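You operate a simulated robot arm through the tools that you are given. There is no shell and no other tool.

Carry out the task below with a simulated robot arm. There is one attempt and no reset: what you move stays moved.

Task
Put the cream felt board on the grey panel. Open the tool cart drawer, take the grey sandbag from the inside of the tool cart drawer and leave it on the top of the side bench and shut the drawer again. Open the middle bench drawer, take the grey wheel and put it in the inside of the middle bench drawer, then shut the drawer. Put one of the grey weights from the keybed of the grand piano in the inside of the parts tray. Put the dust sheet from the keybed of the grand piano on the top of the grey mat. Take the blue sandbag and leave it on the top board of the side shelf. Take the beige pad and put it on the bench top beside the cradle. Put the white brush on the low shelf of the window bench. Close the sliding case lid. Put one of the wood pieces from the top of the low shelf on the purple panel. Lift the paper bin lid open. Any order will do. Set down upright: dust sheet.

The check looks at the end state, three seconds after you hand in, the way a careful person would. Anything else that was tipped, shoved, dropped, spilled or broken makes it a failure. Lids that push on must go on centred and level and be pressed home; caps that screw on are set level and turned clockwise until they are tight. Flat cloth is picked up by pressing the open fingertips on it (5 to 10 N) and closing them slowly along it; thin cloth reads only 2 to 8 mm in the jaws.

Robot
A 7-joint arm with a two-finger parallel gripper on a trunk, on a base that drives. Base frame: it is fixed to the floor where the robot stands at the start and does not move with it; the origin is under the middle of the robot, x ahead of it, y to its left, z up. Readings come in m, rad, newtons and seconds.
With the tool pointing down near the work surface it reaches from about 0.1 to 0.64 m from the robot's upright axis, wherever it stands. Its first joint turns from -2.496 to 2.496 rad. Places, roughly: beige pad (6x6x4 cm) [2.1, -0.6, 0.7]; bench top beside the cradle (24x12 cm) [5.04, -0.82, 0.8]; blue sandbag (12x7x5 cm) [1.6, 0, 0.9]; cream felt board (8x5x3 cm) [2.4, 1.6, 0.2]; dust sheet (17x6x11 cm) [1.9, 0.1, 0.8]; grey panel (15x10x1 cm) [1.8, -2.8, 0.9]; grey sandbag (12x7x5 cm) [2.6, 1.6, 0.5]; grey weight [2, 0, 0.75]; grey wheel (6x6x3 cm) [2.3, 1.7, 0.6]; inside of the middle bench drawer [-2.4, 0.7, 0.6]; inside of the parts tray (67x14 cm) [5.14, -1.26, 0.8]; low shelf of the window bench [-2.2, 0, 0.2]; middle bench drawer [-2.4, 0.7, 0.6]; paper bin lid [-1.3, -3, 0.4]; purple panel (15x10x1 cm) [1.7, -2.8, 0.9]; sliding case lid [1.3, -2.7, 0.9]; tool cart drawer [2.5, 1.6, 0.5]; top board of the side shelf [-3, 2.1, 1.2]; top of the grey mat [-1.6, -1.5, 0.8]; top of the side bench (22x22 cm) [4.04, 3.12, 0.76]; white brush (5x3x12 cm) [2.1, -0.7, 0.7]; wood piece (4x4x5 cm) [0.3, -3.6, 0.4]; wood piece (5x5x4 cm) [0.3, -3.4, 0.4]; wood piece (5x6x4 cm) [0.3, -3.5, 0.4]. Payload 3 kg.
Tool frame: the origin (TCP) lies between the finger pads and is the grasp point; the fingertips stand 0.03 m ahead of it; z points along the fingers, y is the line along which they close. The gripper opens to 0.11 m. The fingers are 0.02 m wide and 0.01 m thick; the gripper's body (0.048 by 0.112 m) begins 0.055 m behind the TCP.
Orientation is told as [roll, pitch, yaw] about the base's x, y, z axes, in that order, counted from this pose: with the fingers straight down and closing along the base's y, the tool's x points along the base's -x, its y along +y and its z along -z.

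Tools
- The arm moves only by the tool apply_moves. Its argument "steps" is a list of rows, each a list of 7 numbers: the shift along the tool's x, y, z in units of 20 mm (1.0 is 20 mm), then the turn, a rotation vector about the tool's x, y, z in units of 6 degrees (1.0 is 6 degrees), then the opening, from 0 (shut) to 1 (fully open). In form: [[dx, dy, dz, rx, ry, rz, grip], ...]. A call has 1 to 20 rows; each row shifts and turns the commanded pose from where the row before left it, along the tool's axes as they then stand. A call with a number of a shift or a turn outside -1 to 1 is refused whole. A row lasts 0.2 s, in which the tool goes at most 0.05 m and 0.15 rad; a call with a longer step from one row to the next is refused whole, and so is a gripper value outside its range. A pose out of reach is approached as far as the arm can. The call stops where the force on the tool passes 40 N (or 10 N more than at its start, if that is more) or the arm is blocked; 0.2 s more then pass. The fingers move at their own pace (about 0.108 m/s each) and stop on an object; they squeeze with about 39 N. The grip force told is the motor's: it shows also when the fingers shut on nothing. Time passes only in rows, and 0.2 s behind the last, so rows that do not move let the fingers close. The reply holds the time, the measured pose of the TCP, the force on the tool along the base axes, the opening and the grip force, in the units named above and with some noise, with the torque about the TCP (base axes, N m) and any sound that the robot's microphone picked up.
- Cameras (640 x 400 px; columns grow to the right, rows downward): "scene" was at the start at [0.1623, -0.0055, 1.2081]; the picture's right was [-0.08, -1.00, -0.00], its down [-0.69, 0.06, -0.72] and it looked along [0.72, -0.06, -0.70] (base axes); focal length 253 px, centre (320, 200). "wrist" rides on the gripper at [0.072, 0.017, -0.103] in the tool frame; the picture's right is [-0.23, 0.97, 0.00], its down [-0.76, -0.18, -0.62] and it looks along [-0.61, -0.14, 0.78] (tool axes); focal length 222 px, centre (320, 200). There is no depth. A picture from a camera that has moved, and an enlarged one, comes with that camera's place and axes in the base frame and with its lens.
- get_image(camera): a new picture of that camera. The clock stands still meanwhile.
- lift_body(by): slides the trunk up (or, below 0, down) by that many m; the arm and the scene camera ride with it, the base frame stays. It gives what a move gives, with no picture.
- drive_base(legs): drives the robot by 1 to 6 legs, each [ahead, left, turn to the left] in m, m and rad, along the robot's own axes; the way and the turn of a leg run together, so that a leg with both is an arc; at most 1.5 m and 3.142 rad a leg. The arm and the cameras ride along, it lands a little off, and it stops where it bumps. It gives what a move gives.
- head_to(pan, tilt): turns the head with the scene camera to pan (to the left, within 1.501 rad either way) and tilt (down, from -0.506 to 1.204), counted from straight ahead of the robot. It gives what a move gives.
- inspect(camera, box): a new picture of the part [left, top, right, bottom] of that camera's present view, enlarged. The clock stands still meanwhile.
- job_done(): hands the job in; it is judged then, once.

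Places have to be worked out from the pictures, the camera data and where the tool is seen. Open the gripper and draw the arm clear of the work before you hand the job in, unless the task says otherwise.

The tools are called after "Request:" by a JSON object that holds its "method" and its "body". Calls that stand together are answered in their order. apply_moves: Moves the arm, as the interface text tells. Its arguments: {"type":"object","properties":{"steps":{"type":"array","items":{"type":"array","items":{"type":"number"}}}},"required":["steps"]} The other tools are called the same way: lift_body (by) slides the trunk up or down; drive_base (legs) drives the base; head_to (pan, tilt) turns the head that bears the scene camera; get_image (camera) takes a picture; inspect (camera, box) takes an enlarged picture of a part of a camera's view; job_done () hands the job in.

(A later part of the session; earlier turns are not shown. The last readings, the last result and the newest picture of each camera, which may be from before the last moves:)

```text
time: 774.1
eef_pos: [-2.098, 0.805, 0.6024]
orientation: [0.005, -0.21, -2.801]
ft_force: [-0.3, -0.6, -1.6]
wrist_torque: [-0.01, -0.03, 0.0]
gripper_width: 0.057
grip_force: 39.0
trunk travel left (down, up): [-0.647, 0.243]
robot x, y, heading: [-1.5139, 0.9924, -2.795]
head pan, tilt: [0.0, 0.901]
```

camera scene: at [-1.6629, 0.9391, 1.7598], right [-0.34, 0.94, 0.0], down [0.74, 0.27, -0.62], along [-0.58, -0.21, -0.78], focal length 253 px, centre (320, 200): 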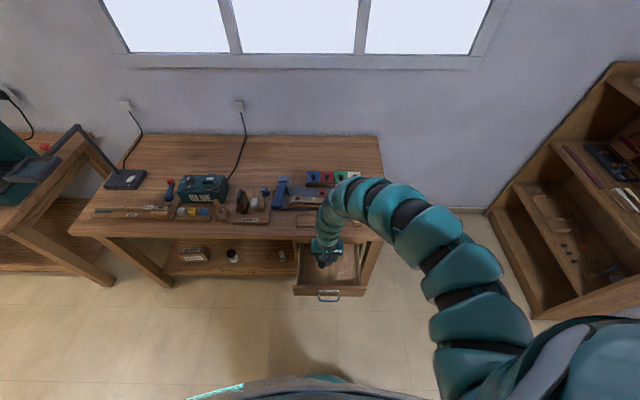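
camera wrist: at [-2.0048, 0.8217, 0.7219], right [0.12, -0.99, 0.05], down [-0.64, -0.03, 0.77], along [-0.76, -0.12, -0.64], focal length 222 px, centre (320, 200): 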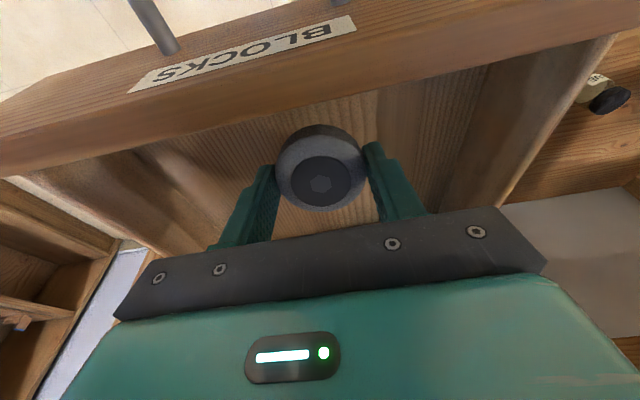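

Request:
{"method": "apply_moves", "body": {"steps": [[0.05, 0, 0.24, 0, 0, 0, 0], [0.05, 0, 0.24, 0, 0, 0, 0], [0.04, 0, 0.2, 0, 0, 0, 0], [0.04, 0, 0.2, 0, 0, 0, 0]]}}

Request:
{"method": "get_image", "body": {"camera": "wrist"}}

```text
time: 774.7
eef_pos: [-2.1015, 0.8037, 0.5988]
orientation: [0.008, -0.224, -2.802]
ft_force: [-1.9, 1.0, 35.0]
wrist_torque: [0.19, -0.41, -0.01]
gripper_width: 0.0568
grip_force: 38.4
trunk travel left (down, up): [-0.647, 0.243]
robot x, y, heading: [-1.5192, 0.9917, -2.794]
head pan, tilt: [0.0, 0.901]
stopped in row 3: the force on the tool passed its limit at 45 N (the readings are from after the stop); the commanded pose is now the measured one
```

```text
taken
camera wrist: at [-2.0082, 0.8201, 0.6828], right [0.12, -0.99, 0.06], down [-0.63, -0.03, 0.78], along [-0.77, -0.13, -0.63], focal length 222 px, centre (320, 200)
```

wrist: 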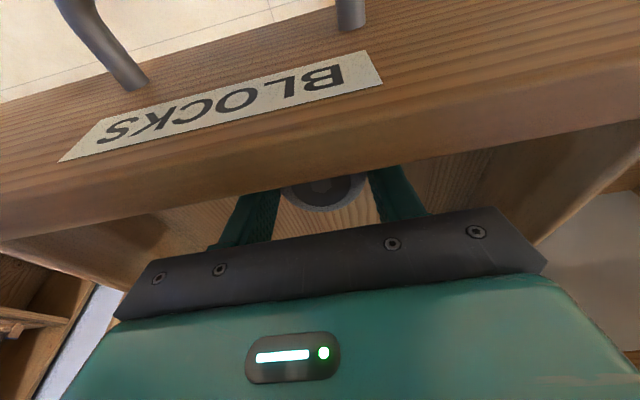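

On the drawer floor. Opening and lifting out.

Request:
{"method": "apply_moves", "body": {"steps": [[-0.03, 0, -0.12, 0, 0, 0, 0], [0, 0, 0, 0, 0, 0, 0.62], [0, 0, 0, 0, 0, 0, 0.68], [-0.1, 0, -0.49, 0, 0, 0, 0.68], [-0.208, 0, -0.978, 0, 0, 0, 0.68], [-0.208, 0, -0.978, 0, 0, 0, 0.68], [-0.208, 0, -0.978, 0, 0, 0, 0.68], [-0.208, 0, -0.978, 0, 0, 0, 0.68], [-0.208, 0, -0.978, 0, 0, 0, 0.68]]}}

Request:
{"method": "lift_body", "body": {"by": 0.1}}

Request:
{"method": "get_image", "body": {"camera": "wrist"}}

```text
time: 776.7
eef_pos: [-2.1169, 0.7943, 0.7027]
orientation: [0.007, -0.218, -2.803]
ft_force: [0.7, -0.7, 0.1]
wrist_torque: [0.0, 0.01, -0.01]
gripper_width: 0.0748
grip_force: 0.1
out of reach, approached as far as the arm can: row 8, 9
trunk travel left (down, up): [-0.647, 0.243]
robot x, y, heading: [-1.5163, 0.9921, -2.789]
head pan, tilt: [0.0, 0.901]
```

```text
time: 778.0
eef_pos: [-2.1149, 0.7941, 0.8019]
orientation: [0.004, -0.217, -2.802]
ft_force: [-0.5, -0.1, -0.4]
wrist_torque: [-0.01, -0.01, -0.01]
gripper_width: 0.0751
grip_force: 0.2
trunk travel left (down, up): [-0.747, 0.143]
robot x, y, heading: [-1.5184, 0.9922, -2.789]
head pan, tilt: [0.0, 0.901]
```

```text
taken
camera wrist: at [-2.0229, 0.81, 0.8869], right [0.12, -0.99, 0.05], down [-0.64, -0.03, 0.77], along [-0.76, -0.12, -0.63], focal length 222 px, centre (320, 200)
```

wrist: 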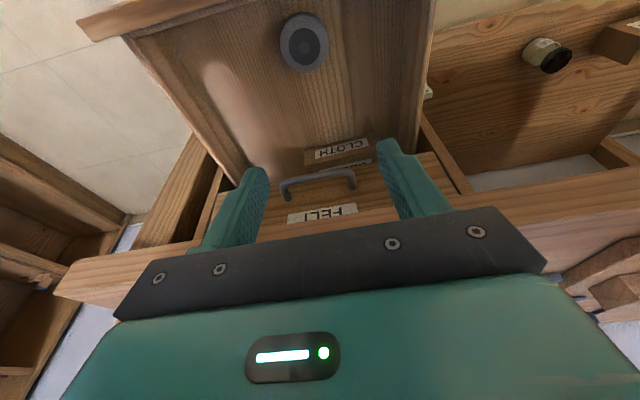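

The wheel lies in the drawer. To close it, I'll back up, point the tool horizontally with fingers fully open so the tips straddle the handle and press the panel evenly.

Request:
{"method": "drive_base", "body": {"legs": [[-0.3, 0, 0]]}}

Request:
{"method": "lift_body", "body": {"by": -0.17}}

Request:
{"method": "apply_moves", "body": {"steps": [[0.5, 0, 0, 0, -1, 0, 1], [0.5, 0, 0, 0, -1, 0, 1], [0.5, 0, 0, 0, -1, 0, 1], [0.5, 0, 0, 0, -1, 0, 1], [0, 0, 0, 0, -1, 0, 1], [0, 0, 0, 0, -1, 0, 1], [0, 0, 0, 0, -1, 0, 1], [0, 0, 0, 0, -1, 0, 1], [0, 0, 0, 0, -1, 0, 1], [0, 0, 0, 0, -1, 0, 1], [0, 0, 0, 0, -1, 0, 1], [0, 0, 0, 0, -1, 0, 1], [0, 0, 0, 0, -0.9, 0, 1]]}}

Request:
{"method": "get_image", "body": {"camera": "scene"}}

Request:
{"method": "get_image", "body": {"camera": "wrist"}}

```text
time: 780.1
eef_pos: [-1.8368, 0.8962, 0.8027]
orientation: [0.006, -0.217, -2.804]
ft_force: [-0.2, 1.1, 0.5]
wrist_torque: [0.02, 0.01, -0.02]
gripper_width: 0.0749
grip_force: 0.1
trunk travel left (down, up): [-0.747, 0.143]
robot x, y, heading: [-1.2384, 1.092, -2.795]
head pan, tilt: [0.0, 0.901]
```

```text
time: 782.0
eef_pos: [-1.837, 0.896, 0.6323]
orientation: [0.006, -0.217, -2.803]
ft_force: [0.6, 0.2, -0.3]
wrist_torque: [0.01, -0.04, -0.03]
gripper_width: 0.0745
grip_force: 0.1
trunk travel left (down, up): [-0.577, 0.313]
robot x, y, heading: [-1.2369, 1.0952, -2.792]
head pan, tilt: [0.0, 0.901]
```

```text
time: 784.8
eef_pos: [-1.8562, 0.8791, 0.5822]
orientation: [-0.168, -1.52, -2.637]
ft_force: [-0.4, 0.1, 0.1]
wrist_torque: [0.02, 0.05, 0.06]
gripper_width: 0.11
grip_force: 0.0
out of reach, approached as far as the arm can: row 1, 2, 3, 4, 5
trunk travel left (down, up): [-0.577, 0.313]
robot x, y, heading: [-1.2364, 1.092, -2.798]
head pan, tilt: [0.0, 0.901]
```

```text
taken
camera scene: at [-1.3835, 1.0407, 1.4498], right [-0.34, 0.94, 0.0], down [0.74, 0.27, -0.62], along [-0.58, -0.21, -0.78], focal length 253 px, centre (320, 200)
```

scene: 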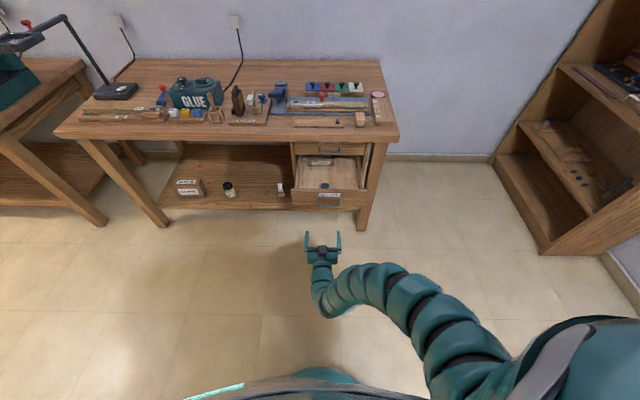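

```text
taken
camera wrist: at [-1.7496, 0.8997, 0.5144], right [0.31, -0.92, 0.22], down [0.5, 0.35, 0.79], along [-0.81, -0.14, 0.57], focal length 222 px, centre (320, 200)
```

wrist: 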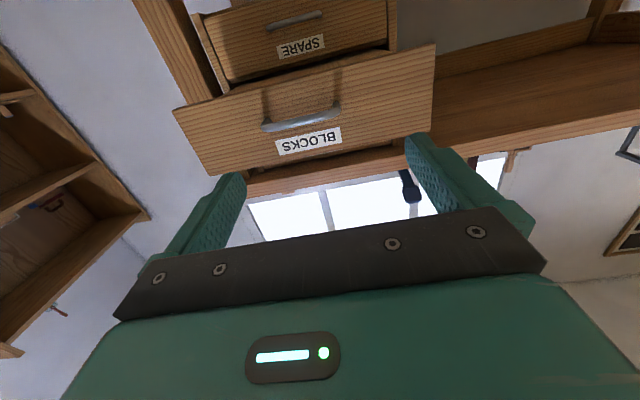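

The handle is 2.6 cm to my right. I'll correct laterally, then push with the base in stages.

Request:
{"method": "apply_moves", "body": {"steps": [[0, -0.65, 0, 0, 0, 0, 1], [0, -0.65, 0, 0, 0, 0, 1]]}}

Request:
{"method": "drive_base", "body": {"legs": [[0.16, 0, 0]]}}

Request:
{"method": "get_image", "body": {"camera": "wrist"}}

Request:
{"method": "inspect", "body": {"camera": "scene", "box": [240, 150, 420, 290]}}

```text
time: 785.4
eef_pos: [-1.8663, 0.9044, 0.5823]
orientation: [-0.157, -1.516, -2.645]
ft_force: [0.4, 0.4, 0.3]
wrist_torque: [-0.02, -0.02, 0.05]
gripper_width: 0.1101
grip_force: 0.1
trunk travel left (down, up): [-0.577, 0.313]
robot x, y, heading: [-1.2357, 1.095, -2.792]
head pan, tilt: [0.0, 0.901]
```

```text
time: 786.8
eef_pos: [-2.0168, 0.8488, 0.5824]
orientation: [-0.158, -1.517, -2.647]
ft_force: [-0.7, 0.1, -0.4]
wrist_torque: [0.03, -0.02, -0.03]
gripper_width: 0.1101
grip_force: 0.0
trunk travel left (down, up): [-0.577, 0.313]
robot x, y, heading: [-1.39, 1.0381, -2.794]
head pan, tilt: [0.0, 0.901]
```

```text
taken
camera wrist: at [-1.9106, 0.8686, 0.5143], right [0.31, -0.93, 0.22], down [0.49, 0.35, 0.79], along [-0.81, -0.14, 0.57], focal length 222 px, centre (320, 200)
```

wrist: 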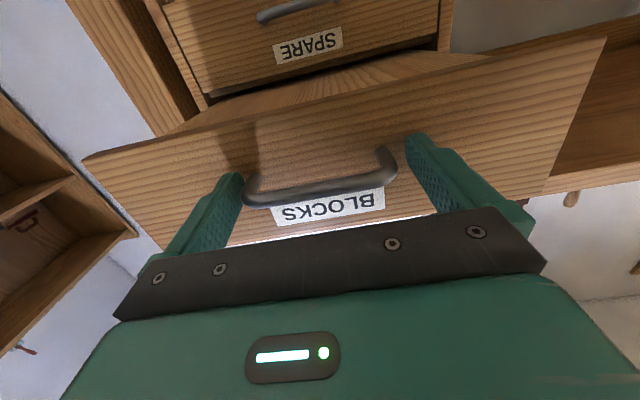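

```text
2.86 times, centred on (330, 220) of scene
camera zoom: at [-1.5355, 0.9854, 1.4496], right [-0.34, 0.94, 0.0], down [0.74, 0.27, -0.62], along [-0.58, -0.21, -0.78], focal length 723 px, centre (291, 143)
```

zoom: 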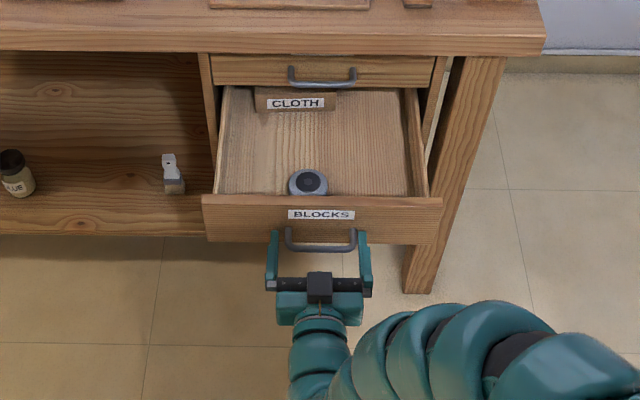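

The fingers straddle the handle with the tips at the panel. Pushing with the base in two steps.

Request:
{"method": "drive_base", "body": {"legs": [[0.1, 0, 0]]}}

Request:
{"method": "drive_base", "body": {"legs": [[0.08, 0, 0]]}}

Request:
{"method": "get_image", "body": {"camera": "wrist"}}

Request:
{"method": "inspect", "body": {"camera": "scene", "box": [240, 180, 420, 320]}}

```text
time: 788.0
eef_pos: [-2.1116, 0.8137, 0.5824]
orientation: [-0.158, -1.517, -2.648]
ft_force: [0.4, -0.1, -0.7]
wrist_torque: [0.02, 0.01, -0.03]
gripper_width: 0.11
grip_force: 0.0
trunk travel left (down, up): [-0.577, 0.313]
robot x, y, heading: [-1.4847, 1.0045, -2.796]
head pan, tilt: [0.0, 0.901]
```

```text
time: 789.0
eef_pos: [-2.1887, 0.788, 0.5814]
orientation: [-0.161, -1.518, -2.645]
ft_force: [0.3, 0.8, -0.5]
wrist_torque: [0.02, -0.02, 0.09]
gripper_width: 0.1102
grip_force: 0.2
trunk travel left (down, up): [-0.577, 0.313]
robot x, y, heading: [-1.5564, 0.9788, -2.795]
head pan, tilt: [0.0, 0.901]
```

```text
taken
camera wrist: at [-2.0813, 0.8078, 0.5144], right [0.31, -0.93, 0.22], down [0.49, 0.35, 0.79], along [-0.81, -0.14, 0.57], focal length 222 px, centre (320, 200)
```

wrist: 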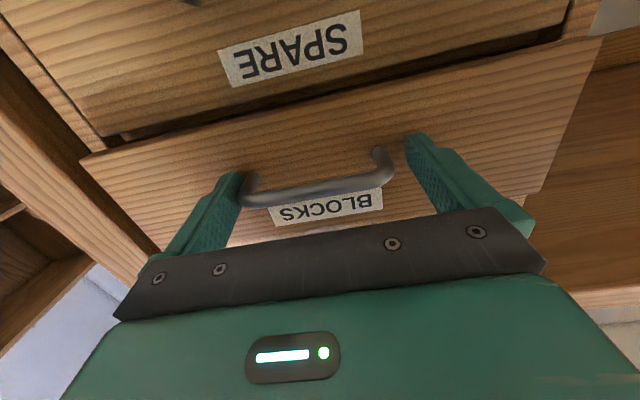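

```text
2.86 times, centred on (330, 250) of scene
camera zoom: at [-1.7058, 0.9241, 1.4497], right [-0.34, 0.94, 0.0], down [0.74, 0.27, -0.62], along [-0.58, -0.21, -0.78], focal length 723 px, centre (291, 57)
```

zoom: 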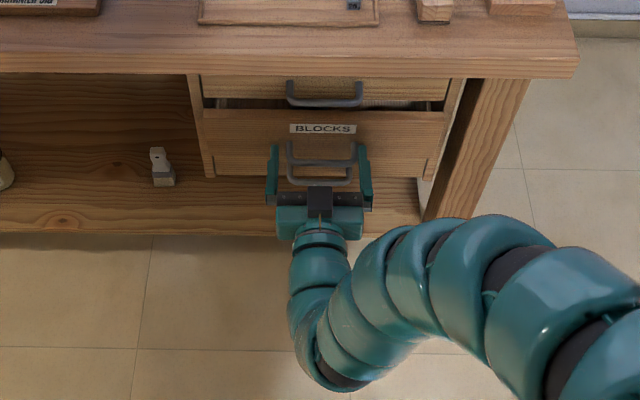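

About 3 cm left. Finishing with the arm so the force limit protects the end stop.

Request:
{"method": "apply_moves", "body": {"steps": [[0, 0, 0.5, 0, 0, 0, 1], [0, 0, 0.5, 0, 0, 0, 1], [0, 0, 0.4, 0, 0, 0, 1], [0, 0, 0.3, 0, 0, 0, 1], [0, 0, 0.3, 0, 0, 0, 1]]}}

Request:
{"method": "get_image", "body": {"camera": "wrist"}}

```text
time: 790.2
eef_pos: [-2.2165, 0.7779, 0.5791]
orientation: [-0.191, -1.518, -2.619]
ft_force: [21.4, 8.8, 14.3]
wrist_torque: [0.64, 0.92, -1.36]
gripper_width: 0.1102
grip_force: 0.1
trunk travel left (down, up): [-0.577, 0.313]
robot x, y, heading: [-1.5616, 0.9739, -2.791]
head pan, tilt: [0.0, 0.901]
stopped in row 5: the force on the tool passed its limit at 52 N (the readings are from after the stop); the commanded pose is now the measured one
```

```text
taken
camera wrist: at [-2.1106, 0.7975, 0.5124], right [0.31, -0.93, 0.22], down [0.5, 0.35, 0.79], along [-0.81, -0.14, 0.57], focal length 222 px, centre (320, 200)
```

wrist: 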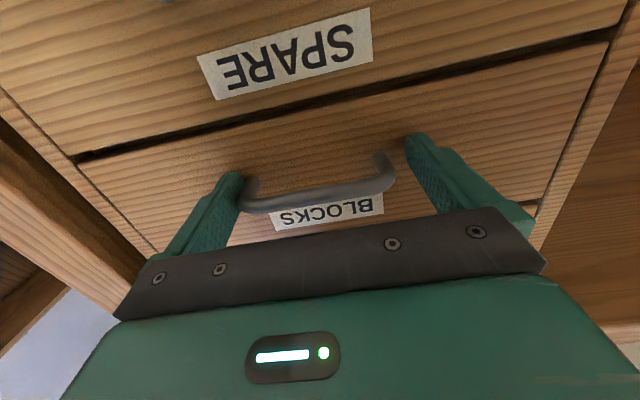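

The BLOCKS drawer is flush and closed. Backing away, I'll test how high the pitched tool can reach, for the 1.2 m side shelf.

Request:
{"method": "drive_base", "body": {"legs": [[-0.4, 0, 0]]}}

Request:
{"method": "inspect", "body": {"camera": "scene", "box": [220, 100, 420, 250]}}

Request:
{"method": "lift_body", "body": {"by": 0.31}}

Request:
{"method": "apply_moves", "body": {"steps": [[0, 0, 0, 0, 1, 0, 0.7], [0, 0, 0, 0, 1, 0, 0.7], [0, 0, 0, 0, 1, 0, 0.7], [0, 0, 0, 0, 1, 0, 0.7], [0, 0, 0, 0, 1, 0, 0.7], [0, 0, 0, 0, 1, 0, 0.7], [-0.752, 0, -0.659, 0, 0, 0, 0.7], [-0.752, 0, -0.659, 0, 0, 0, 0.7], [-0.752, 0, -0.659, 0, 0, 0, 0.7], [-0.752, 0, -0.659, 0, 0, 0, 0.7], [-0.752, 0, -0.659, 0, 0, 0, 0.7], [-0.752, 0, -0.659, 0, 0, 0, 0.7], [-0.752, 0, -0.659, 0, 0, 0, 0.7], [-0.752, 0, -0.659, 0, 0, 0, 0.7], [-0.752, 0, -0.659, 0, 0, 0, 0.7], [-0.752, 0, -0.659, 0, 0, 0, 0.7], [-0.752, 0, -0.659, 0, 0, 0, 0.7], [-0.752, 0, -0.659, 0, 0, 0, 0.7]]}}

```text
time: 792.6
eef_pos: [-1.8557, 0.9095, 0.5787]
orientation: [-0.165, -1.515, -2.649]
ft_force: [-0.5, 0.3, 0.2]
wrist_torque: [0.03, 0.02, -0.02]
gripper_width: 0.1099
grip_force: 0.0
trunk travel left (down, up): [-0.577, 0.313]
robot x, y, heading: [-1.1946, 1.1074, -2.797]
head pan, tilt: [0.0, 0.901]
```

```text
2.67 times, centred on (320, 175) of scene
camera zoom: at [-1.3406, 1.056, 1.4498], right [-0.34, 0.94, 0.0], down [0.74, 0.26, -0.62], along [-0.58, -0.21, -0.78], focal length 675 px, centre (320, 267)
```

zoom: 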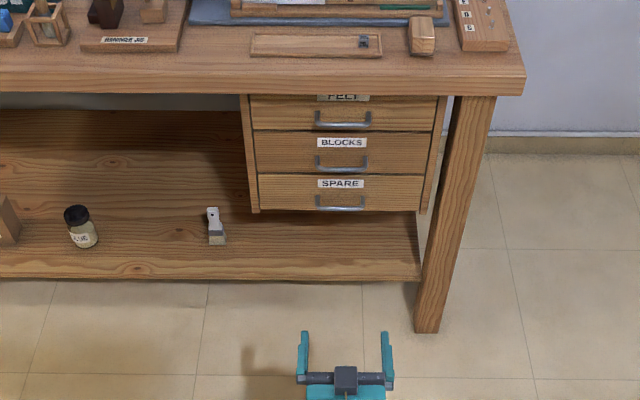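

```text
time: 795.7
eef_pos: [-1.8563, 0.9093, 0.8879]
orientation: [-0.161, -1.514, -2.652]
ft_force: [0.4, 0.1, -1.1]
wrist_torque: [0.0, -0.01, -0.02]
gripper_width: 0.1102
grip_force: 0.1
trunk travel left (down, up): [-0.887, 0.003]
robot x, y, heading: [-1.1963, 1.1064, -2.798]
head pan, tilt: [0.0, 0.901]
```

```text
time: 799.5
eef_pos: [-1.9293, 0.8419, 1.0527]
orientation: [-0.015, -0.887, -2.799]
ft_force: [-0.8, 0.4, 0.0]
wrist_torque: [0.01, 0.03, 0.01]
gripper_width: 0.0769
grip_force: 0.0
out of reach, approached as far as the arm can: row 8, 9, 10, 11, 12, 13, 14, 15, 16, 17, 18
trunk travel left (down, up): [-0.887, 0.003]
robot x, y, heading: [-1.1959, 1.1064, -2.793]
head pan, tilt: [0.0, 0.901]
```

The drawers are flush and the brush stands. Testing height at a shorter reach.

Request:
{"method": "apply_moves", "body": {"steps": [[0.63, 0, -0.775, 0, 0, 0, 0.7], [0.63, 0, -0.775, 0, 0, 0, 0.7], [0.63, 0, -0.775, 0, 0, 0, 0.7], [0.63, 0, -0.775, 0, 0, 0, 0.7], [0.63, 0, -0.775, 0, 0, 0, 0.7], [0.63, 0, -0.775, 0, 0, 0, 0.7], [0.63, 0, -0.775, 0, 0, 0, 0.7], [0.63, 0, -0.775, 0, 0, 0, 0.7], [-0.775, 0, -0.63, 0, 0, 0, 0.7], [-0.775, 0, -0.63, 0, 0, 0, 0.7], [-0.775, 0, -0.63, 0, 0, 0, 0.7], [-0.775, 0, -0.63, 0, 0, 0, 0.7], [-0.775, 0, -0.63, 0, 0, 0, 0.7], [-0.775, 0, -0.63, 0, 0, 0, 0.7], [-0.775, 0, -0.63, 0, 0, 0, 0.7], [-0.775, 0, -0.63, 0, 0, 0, 0.7], [-0.775, 0, -0.63, 0, 0, 0, 0.7], [-0.775, 0, -0.63, 0, 0, 0, 0.7]]}}

```text
time: 803.3
eef_pos: [-1.9016, 0.7598, 1.1031]
orientation: [-0.016, -0.886, -2.801]
ft_force: [0.4, 0.1, -0.1]
wrist_torque: [0.0, 0.0, -0.01]
gripper_width: 0.0769
grip_force: 0.0
out of reach, approached as far as the arm can: row 1, 2, 3, 4, 5, 6, 7, 8, 9, 10, 11, 12, 13, 14, 15, 16, 17, 18
trunk travel left (down, up): [-0.887, 0.003]
robot x, y, heading: [-1.1956, 1.1071, -2.795]
head pan, tilt: [0.0, 0.901]
```

I'll test with the tool horizontal instead: lower a bit, pitch to horizontal, then raise.

Request:
{"method": "apply_moves", "body": {"steps": [[0.775, 0.8, 0.63, 0, 0, 0, 0.7], [0.775, 0, 0.63, 0, 0, 0, 0.7], [0.775, 0, 0.63, 0, 0, 0, 0.7], [0.775, 0, 0.63, 0, 0, 0, 0.7], [0.775, 0, 0.63, 0, 0, 0, 0.7], [0.775, 0, 0.63, 0, 0, 0, 0.7], [0.775, 0, 0.63, 0, 0, 0, 0.7], [0.775, 0, 0.63, 0, 0, 0, 0.7], [0, 0, 0, 0, -1, 0, 0.7], [0, 0, 0, 0, -1, 0, 0.7], [0, 0, 0, 0, -1, 0, 0.7], [0, 0, 0, 0, -1, 0, 0.7], [0, 0, 0, 0, -1, 0, 0.7], [0, 0, 0, 0, -1, 0, 0.7]]}}

Request:
{"method": "apply_moves", "body": {"steps": [[-1, 0, -0.3, 0, 0, 0, 0.7], [-1, 0, -0.3, 0, 0, 0, 0.7], [-1, 0, -0.3, 0, 0, 0, 0.7], [-1, 0, -0.3, 0, 0, 0, 0.7], [-1, 0, -0.3, 0, 0, 0, 0.7], [-1, 0, -0.3, 0, 0, 0, 0.7], [-1, 0, -0.3, 0, 0, 0, 0.7], [-1, 0, -0.3, 0, 0, 0, 0.7], [-1, 0, -0.3, 0, 0, 0, 0.7], [-1, 0, -0.3, 0, 0, 0, 0.7], [-1, 0, -0.3, 0, 0, 0, 0.7], [-1, 0, -0.3, 0, 0, 0, 0.7], [-1, 0, -0.3, 0, 0, 0, 0.7], [-1, 0, -0.3, 0, 0, 0, 0.7], [-1, 0, -0.3, 0, 0, 0, 0.7]]}}

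Request:
{"method": "get_image", "body": {"camera": "scene"}}

```text
time: 806.3
eef_pos: [-1.8902, 0.7372, 0.9749]
orientation: [-0.069, -1.461, -2.746]
ft_force: [-0.3, 0.6, -0.1]
wrist_torque: [0.01, -0.01, 0.03]
gripper_width: 0.0773
grip_force: 0.2
out of reach, approached as far as the arm can: row 13, 14
trunk travel left (down, up): [-0.887, 0.003]
robot x, y, heading: [-1.1978, 1.1056, -2.798]
head pan, tilt: [0.0, 0.901]
```

```text
time: 809.5
eef_pos: [-1.8369, 0.7545, 1.2824]
orientation: [-0.082, -1.456, -2.732]
ft_force: [-0.8, 0.0, -0.2]
wrist_torque: [-0.01, -0.04, -0.01]
gripper_width: 0.0771
grip_force: 0.0
trunk travel left (down, up): [-0.887, 0.003]
robot x, y, heading: [-1.1964, 1.1092, -2.794]
head pan, tilt: [0.0, 0.901]
```

```text
taken
camera scene: at [-1.3408, 1.0557, 1.7598], right [-0.34, 0.94, 0.0], down [0.74, 0.26, -0.62], along [-0.58, -0.21, -0.78], focal length 253 px, centre (320, 200)
```

scene: 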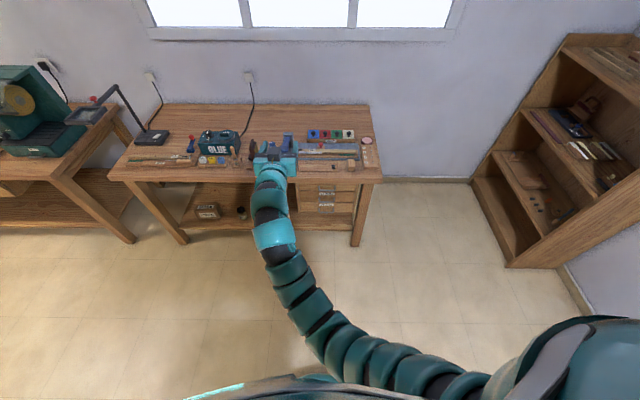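

With the tool horizontal it reaches 1.28 m, so the shelf is feasible at a steep pitch. Now to the blue sandbag: I'll set the tool to about 55° pitch and drive to the piano's straight side.

Request:
{"method": "apply_moves", "body": {"steps": [[1, 0, -0.5, 0, 0, 0, 0.7], [1, 0, -0.5, 0, 0, 0, 0.7], [1, 0, -0.5, 0, 0, 0, 0.7], [1, 0, -0.5, 0, 0, 0, 0.7], [1, 0, -0.5, 0, 0, 0, 0.7], [1, 0, -0.5, 0, 0, 0, 0.7], [1, 0, -0.5, 0, 0, 0, 0.7], [1, 0, -0.5, 0, 0, 0, 0.7], [1, 0, 0, 0, 1, 0, 0.7], [1, 0, 0, 0, 1, 0, 0.7], [0, 0, 0, 0, 1, 0, 0.7], [0, 0, 0, 0, 1, 0, 0.7], [0, 0, 0, 0, 0.8, 0, 0.7]]}}

Request:
{"method": "drive_base", "body": {"legs": [[0, 0.95, 0], [0, 0, 1.56], [0, 1.4, 0], [0, 0.85, 0]]}}

Request:
{"method": "head_to", "body": {"pan": 0.0, "tilt": 0.7}}

Request:
{"method": "get_image", "body": {"camera": "scene"}}

```text
time: 812.3
eef_pos: [-1.7389, 0.7876, 1.093]
orientation: [-0.015, -0.954, -2.8]
ft_force: [0.0, 0.5, 0.6]
wrist_torque: [0.0, 0.0, -0.04]
gripper_width: 0.0772
grip_force: 0.0
trunk travel left (down, up): [-0.887, 0.003]
robot x, y, heading: [-1.195, 1.1062, -2.794]
head pan, tilt: [0.0, 0.901]
```

```text
time: 832.0
eef_pos: [1.5958, 0.3667, 1.0931]
orientation: [-0.015, -0.954, -1.269]
ft_force: [0.9, 0.6, 0.7]
wrist_torque: [0.02, 0.01, -0.05]
gripper_width: 0.0771
grip_force: 0.1
trunk travel left (down, up): [-0.887, 0.003]
robot x, y, heading: [1.2999, 0.9237, -1.268]
head pan, tilt: [0.0, 0.901]
```

```text
time: 832.7
eef_pos: [1.5951, 0.3663, 1.0932]
orientation: [-0.015, -0.955, -1.27]
ft_force: [-0.1, -0.4, 0.6]
wrist_torque: [0.01, 0.03, -0.02]
gripper_width: 0.0771
grip_force: 0.1
trunk travel left (down, up): [-0.887, 0.003]
robot x, y, heading: [1.3013, 0.9261, -1.264]
head pan, tilt: [0.0, 0.7]
```

```text
taken
camera scene: at [1.3483, 0.7666, 1.7759], right [-0.95, -0.3, 0.0], down [-0.19, 0.61, -0.76], along [0.23, -0.73, -0.64], focal length 253 px, centre (320, 200)
```

scene: 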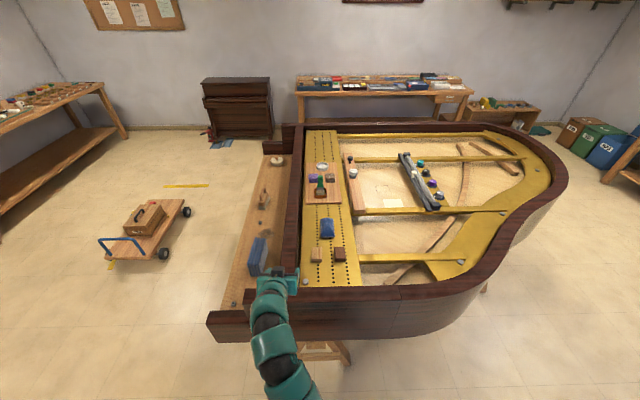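

The bag lies behind two small blocks, so my under-slung camera would hit them at a shallow pitch. I'll try rolling the gripper 180° so the camera is on top: first back up, go vertical, then roll.

Request:
{"method": "drive_base", "body": {"legs": [[-0.3, 0, 0]]}}

Request:
{"method": "apply_moves", "body": {"steps": [[0.5, 0, 0.8, 0, 1, 0, 0.7], [0.5, 0, 0.8, 0, 1, 0, 0.7], [0.5, 0, 0.8, 0, 1, 0, 0.7], [0.5, 0, 0.8, 0, 1, 0, 0.7], [0.5, 0, 0.5, 0, 1, 0, 0.7], [0, 0, 0.5, 0, 1, 0, 0.7], [0, 0, 0.5, 0, 1, 0, 0.7], [0, 0, 0, 0, 1, 0, 0.7], [0, 0, 0, 0, 1, 0, 0.7], [0, 0, 0, 0, 0, 1, 0.7], [0, 0, 0, 0, 0, 1, 0.7], [0, 0, 0, 0, 0, 1, 0.7], [0, 0, 0, 0, 0, 1, 0.7], [0, 0, 0, 0, 0, 1, 0.7], [0, 0, 0, 0, 0, 1, 0.7], [0, 0, 0, 0, 0, 1, 0.7], [0, 0, 0, 0, 0, 1, 0.7], [0, 0, 0, 0, 0, 1, 0.7], [0, 0, 0, 0, 0, 1, 0.7]]}}

Request:
{"method": "apply_moves", "body": {"steps": [[0, 0, 0, 0, 0, 1, 0.7], [0, 0, 0, 0, 0, 1, 0.7], [0, 0, 0, 0, 0, 1, 0.7], [0, 0, 0, 0, 0, 1, 0.7], [0, 0, 0, 0, 0, 1, 0.7], [0, 0, 0, 0, 0, 1, 0.7], [0, 0, 0, 0, 0, 1, 0.7], [0, 0, 0, 0, 0, 1, 0.7], [0, 0, 0, 0, 0, 1, 0.7], [0, 0, 0, 0, 0, 1, 0.7], [0, 0, 0, 0, 0, 1, 0.7], [0, 0, 0, 0, 0, 1, 0.7], [0, 0, 0, 0, 0, 1, 0.7], [0, 0, 0, 0, 0, 1, 0.7], [0, 0, 0, 0, 0, 1, 0.7], [0, 0, 0, 0, 0, 1, 0.7], [0, 0, 0, 0, 0, 1, 0.7], [0, 0, 0, 0, 0, 1, 0.7], [0, 0, 0, 0, 0, 1, 0.7], [0, 0, 0, 0, 0, 1, 0.7]]}}

```text
time: 834.8
eef_pos: [1.5031, 0.6571, 1.0937]
orientation: [-0.015, -0.956, -1.27]
ft_force: [-0.3, 0.4, 0.4]
wrist_torque: [-0.02, -0.05, 0.02]
gripper_width: 0.0771
grip_force: 0.1
trunk travel left (down, up): [-0.887, 0.003]
robot x, y, heading: [1.2057, 1.2166, -1.269]
head pan, tilt: [0.0, 0.7]
```

```text
time: 838.8
eef_pos: [1.5086, 0.6366, 0.989]
orientation: [0.007, -0.014, -2.333]
ft_force: [-0.3, -0.3, -0.4]
wrist_torque: [-0.02, -0.01, 0.0]
gripper_width: 0.0768
grip_force: 0.1
trunk travel left (down, up): [-0.887, 0.003]
robot x, y, heading: [1.209, 1.2171, -1.267]
head pan, tilt: [0.0, 0.7]
```

```text
time: 843.0
eef_pos: [1.5081, 0.6364, 0.9887]
orientation: [0.014, 0.006, 2.488]
ft_force: [0.2, -0.2, -0.5]
wrist_torque: [0.01, 0.0, -0.01]
gripper_width: 0.0773
grip_force: 0.1
out of reach, approached as far as the arm can: row 15, 16, 17, 18, 19, 20
trunk travel left (down, up): [-0.887, 0.003]
robot x, y, heading: [1.2074, 1.2142, -1.265]
head pan, tilt: [0.0, 0.7]
```

Positive roll stops at about 145°. I'll try the other direction, which may have more range.

Request:
{"method": "apply_moves", "body": {"steps": [[0, 0, 0, 0, 0, -1, 0.7], [0, 0, 0, 0, 0, -1, 0.7], [0, 0, 0, 0, 0, -1, 0.7], [0, 0, 0, 0, 0, -1, 0.7], [0, 0, 0, 0, 0, -1, 0.7], [0, 0, 0, 0, 0, -1, 0.7], [0, 0, 0, 0, 0, -1, 0.7], [0, 0, 0, 0, 0, -1, 0.7], [0, 0, 0, 0, 0, -1, 0.7], [0, 0, 0, 0, 0, -1, 0.7], [0, 0, 0, 0, 0, -1, 0.7], [0, 0, 0, 0, 0, -1, 0.7], [0, 0, 0, 0, 0, -1, 0.7], [0, 0, 0, 0, 0, -1, 0.7], [0, 0, 0, 0, 0, -1, 0.7], [0, 0, 0, 0, 0, -1, 0.7], [0, 0, 0, 0, 0, -1, 0.7], [0, 0, 0, 0, 0, -1, 0.7], [0, 0, 0, 0, 0, -1, 0.7], [0, 0, 0, 0, 0, -1, 0.7]]}}

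Request:
{"method": "apply_moves", "body": {"steps": [[0, 0, 0, 0, 0, -1, 0.7], [0, 0, 0, 0, 0, -1, 0.7], [0, 0, 0, 0, 0, -1, 0.7], [0, 0, 0, 0, 0, -1, 0.7], [0, 0, 0, 0, 0, -1, 0.7], [0, 0, 0, 0, 0, -1, 0.7], [0, 0, 0, 0, 0, -1, 0.7], [0, 0, 0, 0, 0, -1, 0.7], [0, 0, 0, 0, 0, -1, 0.7], [0, 0, 0, 0, 0, -1, 0.7], [0, 0, 0, 0, 0, -1, 0.7], [0, 0, 0, 0, 0, -1, 0.7], [0, 0, 0, 0, 0, -1, 0.7], [0, 0, 0, 0, 0, -1, 0.7], [0, 0, 0, 0, 0, -1, 0.7], [0, 0, 0, 0, 0, -1, 0.7], [0, 0, 0, 0, 0, -1, 0.7], [0, 0, 0, 0, 0, -1, 0.7], [0, 0, 0, 0, 0, -1, 0.7], [0, 0, 0, 0, 0, -1, 0.7]]}}

Request:
{"method": "apply_moves", "body": {"steps": [[0, 0, 0, 0, 0, -1, 0.7], [0, 0, 0, 0, 0, -1, 0.7], [0, 0, 0, 0, 0, -1, 0.7], [0, 0, 0, 0, 0, -1, 0.7], [0, 0, 0, 0, 0, -1, 0.7], [0, 0, 0, 0, 0, -1, 0.7], [0, 0, 0, 0, 0, -1, 0.7], [0, 0, 0, 0, 0, -1, 0.7], [0, 0, 0, 0, 0, -1, 0.7], [0, 0, 0, 0, 0, -1, 0.7], [0, 0, 0, 0, 0, -1, 0.7], [0, 0, 0, 0, 0, -1, 0.7], [0, 0, 0, 0, 0, -1, 0.7], [0, 0, 0, 0, 0, -1, 0.7]]}}

```text
time: 847.2
eef_pos: [1.5079, 0.6372, 0.9886]
orientation: [-0.004, -0.016, -1.699]
ft_force: [-0.1, -0.5, 0.1]
wrist_torque: [0.01, -0.04, 0.0]
gripper_width: 0.0771
grip_force: 0.0
trunk travel left (down, up): [-0.887, 0.003]
robot x, y, heading: [1.2062, 1.213, -1.27]
head pan, tilt: [0.0, 0.7]
```

```text
time: 851.4
eef_pos: [1.5083, 0.6366, 0.9883]
orientation: [-0.012, 0.011, 0.396]
ft_force: [0.9, 0.0, 0.1]
wrist_torque: [-0.01, 0.02, 0.0]
gripper_width: 0.0767
grip_force: 0.1
trunk travel left (down, up): [-0.887, 0.003]
robot x, y, heading: [1.2046, 1.2125, -1.265]
head pan, tilt: [0.0, 0.7]
```

```text
time: 854.4
eef_pos: [1.509, 0.6367, 0.9881]
orientation: [0.008, 0.012, 1.859]
ft_force: [0.3, 0.7, -0.4]
wrist_torque: [-0.03, 0.02, 0.02]
gripper_width: 0.0771
grip_force: 0.0
trunk travel left (down, up): [-0.887, 0.003]
robot x, y, heading: [1.2071, 1.2161, -1.265]
head pan, tilt: [0.0, 0.7]
```

A 180° roll works that way, so the camera will be on top. Now pitching forward 60° (positive about tool y).

Request:
{"method": "apply_moves", "body": {"steps": [[0, 0, 0, 0, 1, 0, 0.85], [0, 0, 0, 0, 1, 0, 0.85], [0, 0, 0, 0, 1, 0, 0.85], [0, 0, 0, 0, 1, 0, 0.85], [0, 0, 0, 0, 1, 0, 0.85], [0, 0, 0, 0, 1, 0, 0.85], [0, 0, 0, 0, 1, 0, 0.85], [0, 0, 0, 0, 1, 0, 0.85], [0, 0, 0, 0, 1, 0, 0.85], [0, 0, 0, 0, 1, 0, 0.85]]}}

Request:
{"method": "get_image", "body": {"camera": "wrist"}}

Request:
{"method": "get_image", "body": {"camera": "scene"}}

```text
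time: 856.6
eef_pos: [1.5082, 0.6365, 0.9885]
orientation: [0.015, 1.06, 1.873]
ft_force: [-0.4, 0.5, -0.4]
wrist_torque: [-0.02, 0.02, 0.01]
gripper_width: 0.0934
grip_force: 0.1
trunk travel left (down, up): [-0.887, 0.003]
robot x, y, heading: [1.2043, 1.2107, -1.267]
head pan, tilt: [0.0, 0.7]
```

```text
taken
camera wrist: at [1.4771, 0.6852, 1.1015], right [-0.97, -0.17, -0.19], down [-0.09, 0.93, -0.36], along [0.24, -0.33, -0.91], focal length 222 px, centre (320, 200)
```

wrist: 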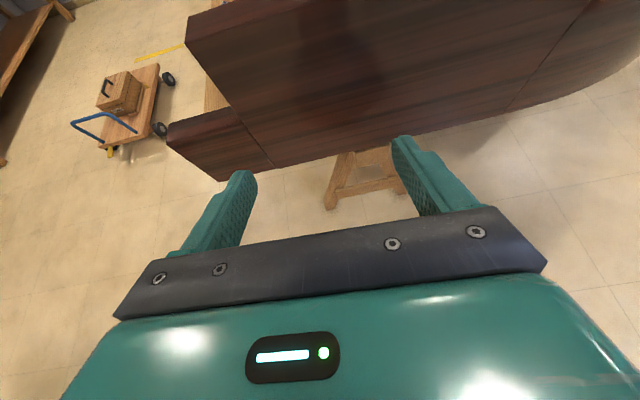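

```text
taken
camera scene: at [1.2565, 1.0584, 1.7759], right [-0.95, -0.3, 0.0], down [-0.19, 0.61, -0.76], along [0.23, -0.73, -0.64], focal length 253 px, centre (320, 200)
```

scene: 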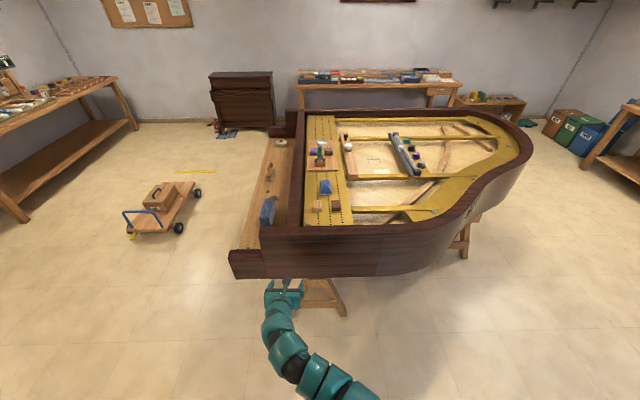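

Now the wrist camera looks over the top. I'll raise above rim height, shift right, and drive toward the piano in stages.

Request:
{"method": "apply_moves", "body": {"steps": [[0.866, 0, -0.5, 0, 0, 0, 0.85], [0.866, 0, -0.5, 0, 0, 0, 0.85], [0.866, 0, -0.5, 0, 0, 0, 0.85], [0.866, 0, -0.5, 0, 0, 0, 0.85], [0.866, 0, -0.5, 0, 0, 0, 0.85]]}}

Request:
{"method": "drive_base", "body": {"legs": [[0, -0.16, 0.028], [0.35, 0, 0]]}}

Request:
{"method": "get_image", "body": {"camera": "wrist"}}

Request:
{"method": "get_image", "body": {"camera": "scene"}}

```text
time: 857.8
eef_pos: [1.5077, 0.6373, 1.0875]
orientation: [0.018, 1.062, 1.874]
ft_force: [1.2, 0.2, 0.4]
wrist_torque: [0.0, -0.01, 0.0]
gripper_width: 0.0935
grip_force: 0.1
trunk travel left (down, up): [-0.887, 0.003]
robot x, y, heading: [1.2079, 1.2164, -1.266]
head pan, tilt: [0.0, 0.7]
```

```text
time: 861.0
eef_pos: [1.4784, 0.2671, 1.0866]
orientation: [0.018, 1.059, 1.893]
ft_force: [-0.5, 0.5, -0.4]
wrist_torque: [-0.01, 0.0, 0.0]
gripper_width: 0.0935
grip_force: 0.1
trunk travel left (down, up): [-0.887, 0.003]
robot x, y, heading: [1.1685, 0.8395, -1.247]
head pan, tilt: [0.0, 0.7]
```

```text
taken
camera wrist: at [1.4473, 0.3147, 1.2001], right [-0.96, -0.19, -0.19], down [-0.11, 0.93, -0.36], along [0.24, -0.33, -0.91], focal length 222 px, centre (320, 200)
```

wrist: 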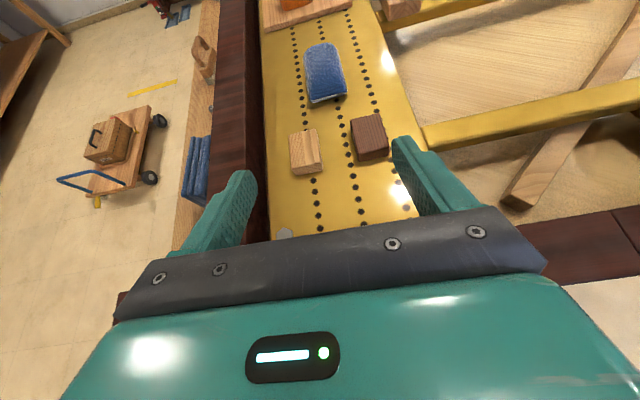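

```text
taken
camera scene: at [1.2194, 0.6827, 1.7758], right [-0.95, -0.32, 0.0], down [-0.2, 0.61, -0.76], along [0.24, -0.73, -0.64], focal length 253 px, centre (320, 200)
```

scene: 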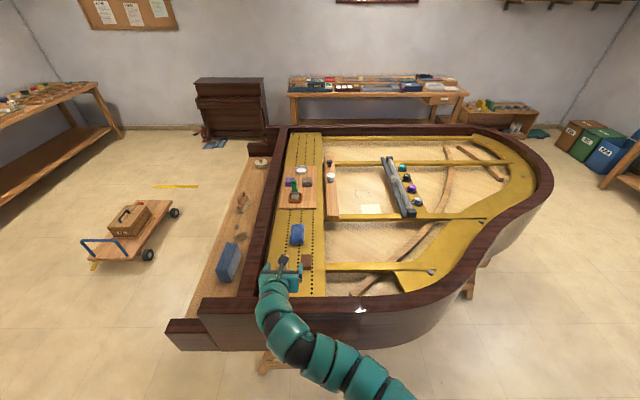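

The bag and blocks are clear in view. Before continuing, a quick check of the paper bin in the distance.

Request:
{"method": "inspect", "body": {"camera": "scene", "box": [540, 90, 640, 190]}}

Request:
{"method": "inspect", "body": {"camera": "wrist", "box": [220, 0, 460, 240]}}

```text
4.00 times, centred on (590, 140) of scene
camera zoom: at [1.2194, 0.6827, 1.7758], right [-0.95, -0.32, 0.0], down [-0.2, 0.61, -0.76], along [0.24, -0.73, -0.64], focal length 1012 px, centre (-760, 440)
```

zoom: 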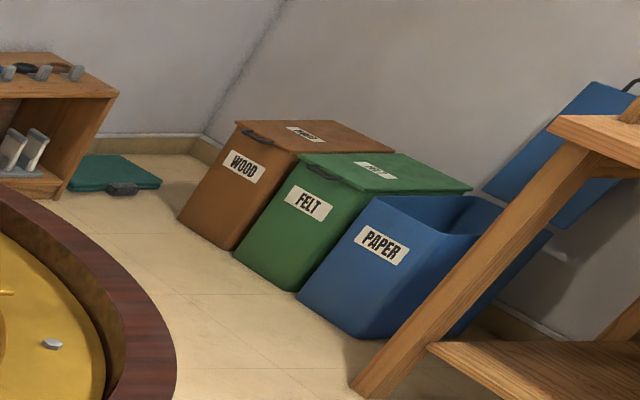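

```text
1.67 times, centred on (340, 120) of wrist
camera zoom: at [1.4473, 0.3147, 1.2001], right [-0.96, -0.19, -0.19], down [-0.11, 0.93, -0.36], along [0.24, -0.33, -0.91], focal length 370 px, centre (287, 333)
```

zoom: 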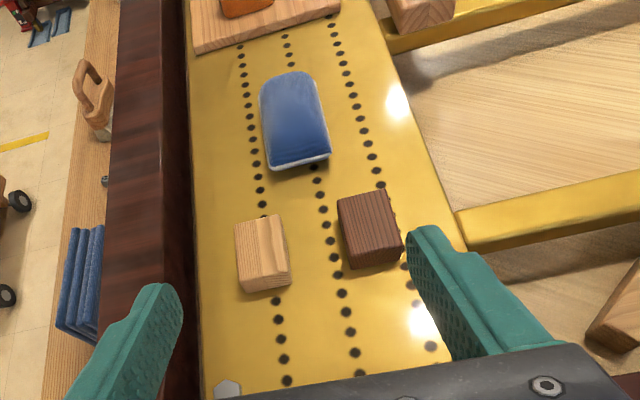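

The bin lid is still open. Driving forward 24 cm so the tool reaches over the rim to the bag.

Request:
{"method": "drive_base", "body": {"legs": [[0.12, 0, 0]]}}

Request:
{"method": "drive_base", "body": {"legs": [[0.12, 0, 0]]}}

Request:
{"method": "get_image", "body": {"camera": "wrist"}}

Request:
{"method": "get_image", "body": {"camera": "scene"}}

```text
time: 862.3
eef_pos: [1.5177, 0.153, 1.087]
orientation: [0.018, 1.059, 1.893]
ft_force: [-0.6, 0.3, -0.9]
wrist_torque: [0.0, -0.02, 0.03]
gripper_width: 0.0938
grip_force: 0.0
trunk travel left (down, up): [-0.887, 0.003]
robot x, y, heading: [1.2071, 0.7271, -1.248]
head pan, tilt: [0.0, 0.7]
```

```text
time: 863.5
eef_pos: [1.5566, 0.0401, 1.0873]
orientation: [0.018, 1.058, 1.895]
ft_force: [-0.2, -1.1, 0.0]
wrist_torque: [0.01, 0.02, -0.03]
gripper_width: 0.094
grip_force: 0.0
trunk travel left (down, up): [-0.887, 0.003]
robot x, y, heading: [1.2423, 0.6117, -1.248]
head pan, tilt: [0.0, 0.7]
```

```text
taken
camera wrist: at [1.5244, 0.0874, 1.1999], right [-0.96, -0.19, -0.19], down [-0.11, 0.93, -0.36], along [0.24, -0.33, -0.91], focal length 222 px, centre (320, 200)
```

wrist: 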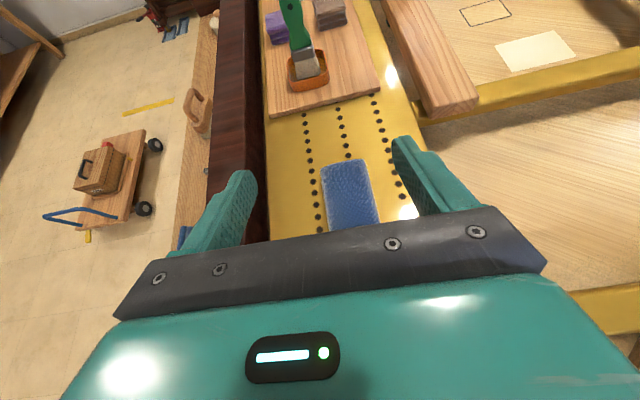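

```text
taken
camera scene: at [1.2959, 0.4549, 1.7758], right [-0.95, -0.32, 0.0], down [-0.21, 0.61, -0.76], along [0.24, -0.72, -0.65], focal length 253 px, centre (320, 200)
```

scene: 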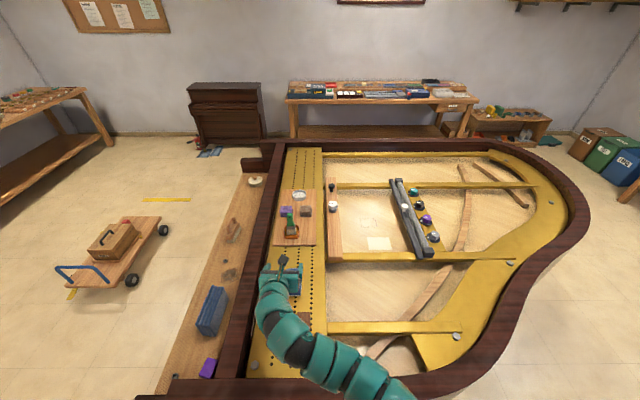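

The bag is just below, about 4 cm ahead and 2 cm right. Aligning, then descending halfway.

Request:
{"method": "apply_moves", "body": {"steps": [[0.5, 0.5, 0.866, 0, 0, 0, 0.85], [0.5, 0.5, 0.866, 0, 0, 0, 0.85], [0.1, 0, 0.17, 0, 0, 0, 0.85], [-0.866, 0, 0.5, 0, 0, 0, 0.85], [-0.866, 0, 0.5, 0, 0, 0, 0.85], [-0.866, 0, 0.5, 0, 0, 0, 0.85], [-0.866, 0, 0.5, 0, 0, 0, 0.85]]}}

Request:
{"method": "get_image", "body": {"camera": "wrist"}}

Request:
{"method": "inspect", "body": {"camera": "scene", "box": [220, 230, 400, 380]}}

```text
time: 865.1
eef_pos: [1.5514, -0.0094, 1.0091]
orientation: [0.016, 1.061, 1.893]
ft_force: [0.0, 0.1, -0.3]
wrist_torque: [-0.04, 0.03, -0.01]
gripper_width: 0.0934
grip_force: 0.1
trunk travel left (down, up): [-0.887, 0.003]
robot x, y, heading: [1.2408, 0.6098, -1.247]
head pan, tilt: [0.0, 0.7]
```

```text
taken
camera wrist: at [1.5184, 0.0388, 1.1218], right [-0.96, -0.19, -0.19], down [-0.11, 0.93, -0.36], along [0.24, -0.33, -0.91], focal length 222 px, centre (320, 200)
```

wrist: 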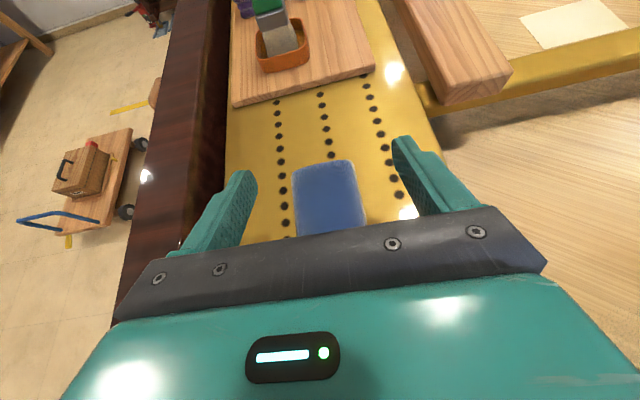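

```text
2.67 times, centred on (310, 305) of scene
camera zoom: at [1.2955, 0.4565, 1.7759], right [-0.95, -0.32, 0.0], down [-0.2, 0.61, -0.76], along [0.24, -0.73, -0.64], focal length 675 px, centre (347, -80)
```

zoom: 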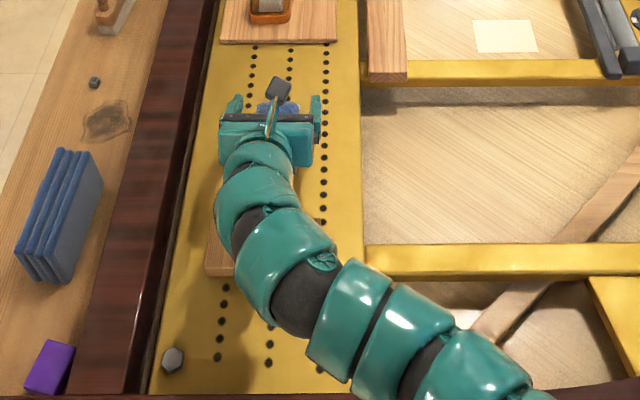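

The bag is centred between the fingers. Descending the remaining 8 cm.

Request:
{"method": "apply_moves", "body": {"steps": [[-0.866, 0, 0.5, 0, 0, 0, 0.85], [-0.866, 0, 0.5, 0, 0, 0, 0.85], [-0.866, 0, 0.5, 0, 0, 0, 0.85], [-0.43, 0, 0.25, 0, 0, 0, 0.85], [-0.43, 0, 0.25, 0, 0, 0, 0.85]]}}

Request:
{"method": "get_image", "body": {"camera": "wrist"}}

```text
time: 866.5
eef_pos: [1.5525, -0.0106, 0.937]
orientation: [0.004, 1.077, 1.886]
ft_force: [-4.3, 5.7, 12.0]
wrist_torque: [0.07, -0.59, 0.42]
gripper_width: 0.092
grip_force: 0.1
trunk travel left (down, up): [-0.887, 0.003]
robot x, y, heading: [1.2406, 0.6128, -1.25]
head pan, tilt: [0.0, 0.7]
stopped in row 5: the force on the tool passed its limit at 44 N (the readings are from after the stop); the commanded pose is now the measured one
```

```text
taken
camera wrist: at [1.5198, 0.0382, 1.0501], right [-0.96, -0.2, -0.2], down [-0.11, 0.92, -0.38], along [0.26, -0.34, -0.9], focal length 222 px, centre (320, 200)
```

wrist: 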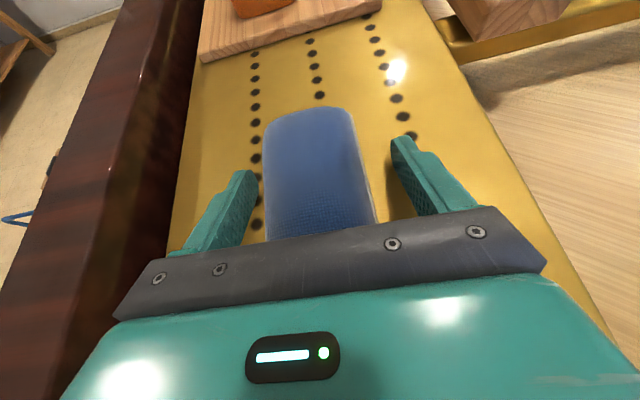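

The fingertips touched the plate on either side of the bag. Ease up slightly and close.

Request:
{"method": "apply_moves", "body": {"steps": [[0.2, 0, -0.12, 0, 0, 0, 0.85], [0, 0, 0, 0, 0, 0, 0.6], [0, 0, 0, 0, 0, 0, 0.3], [0, 0, 0, 0, 0, 0, 0], [0, 0, 0, 0, 0, 0, 0]]}}

Request:
{"method": "get_image", "body": {"camera": "wrist"}}

```text
time: 867.6
eef_pos: [1.5525, -0.0112, 0.9394]
orientation: [0.008, 1.071, 1.885]
ft_force: [0.7, -0.6, 0.5]
wrist_torque: [0.04, 0.0, -0.01]
gripper_width: 0.0612
grip_force: 39.3
trunk travel left (down, up): [-0.887, 0.003]
robot x, y, heading: [1.2423, 0.6076, -1.248]
head pan, tilt: [0.0, 0.7]
```

```text
taken
camera wrist: at [1.5199, 0.0365, 1.0514], right [-0.96, -0.19, -0.2], down [-0.11, 0.92, -0.37], along [0.25, -0.34, -0.91], focal length 222 px, centre (320, 200)
```

wrist: 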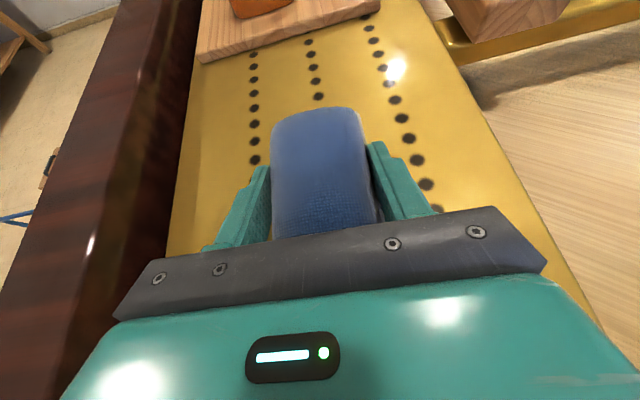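

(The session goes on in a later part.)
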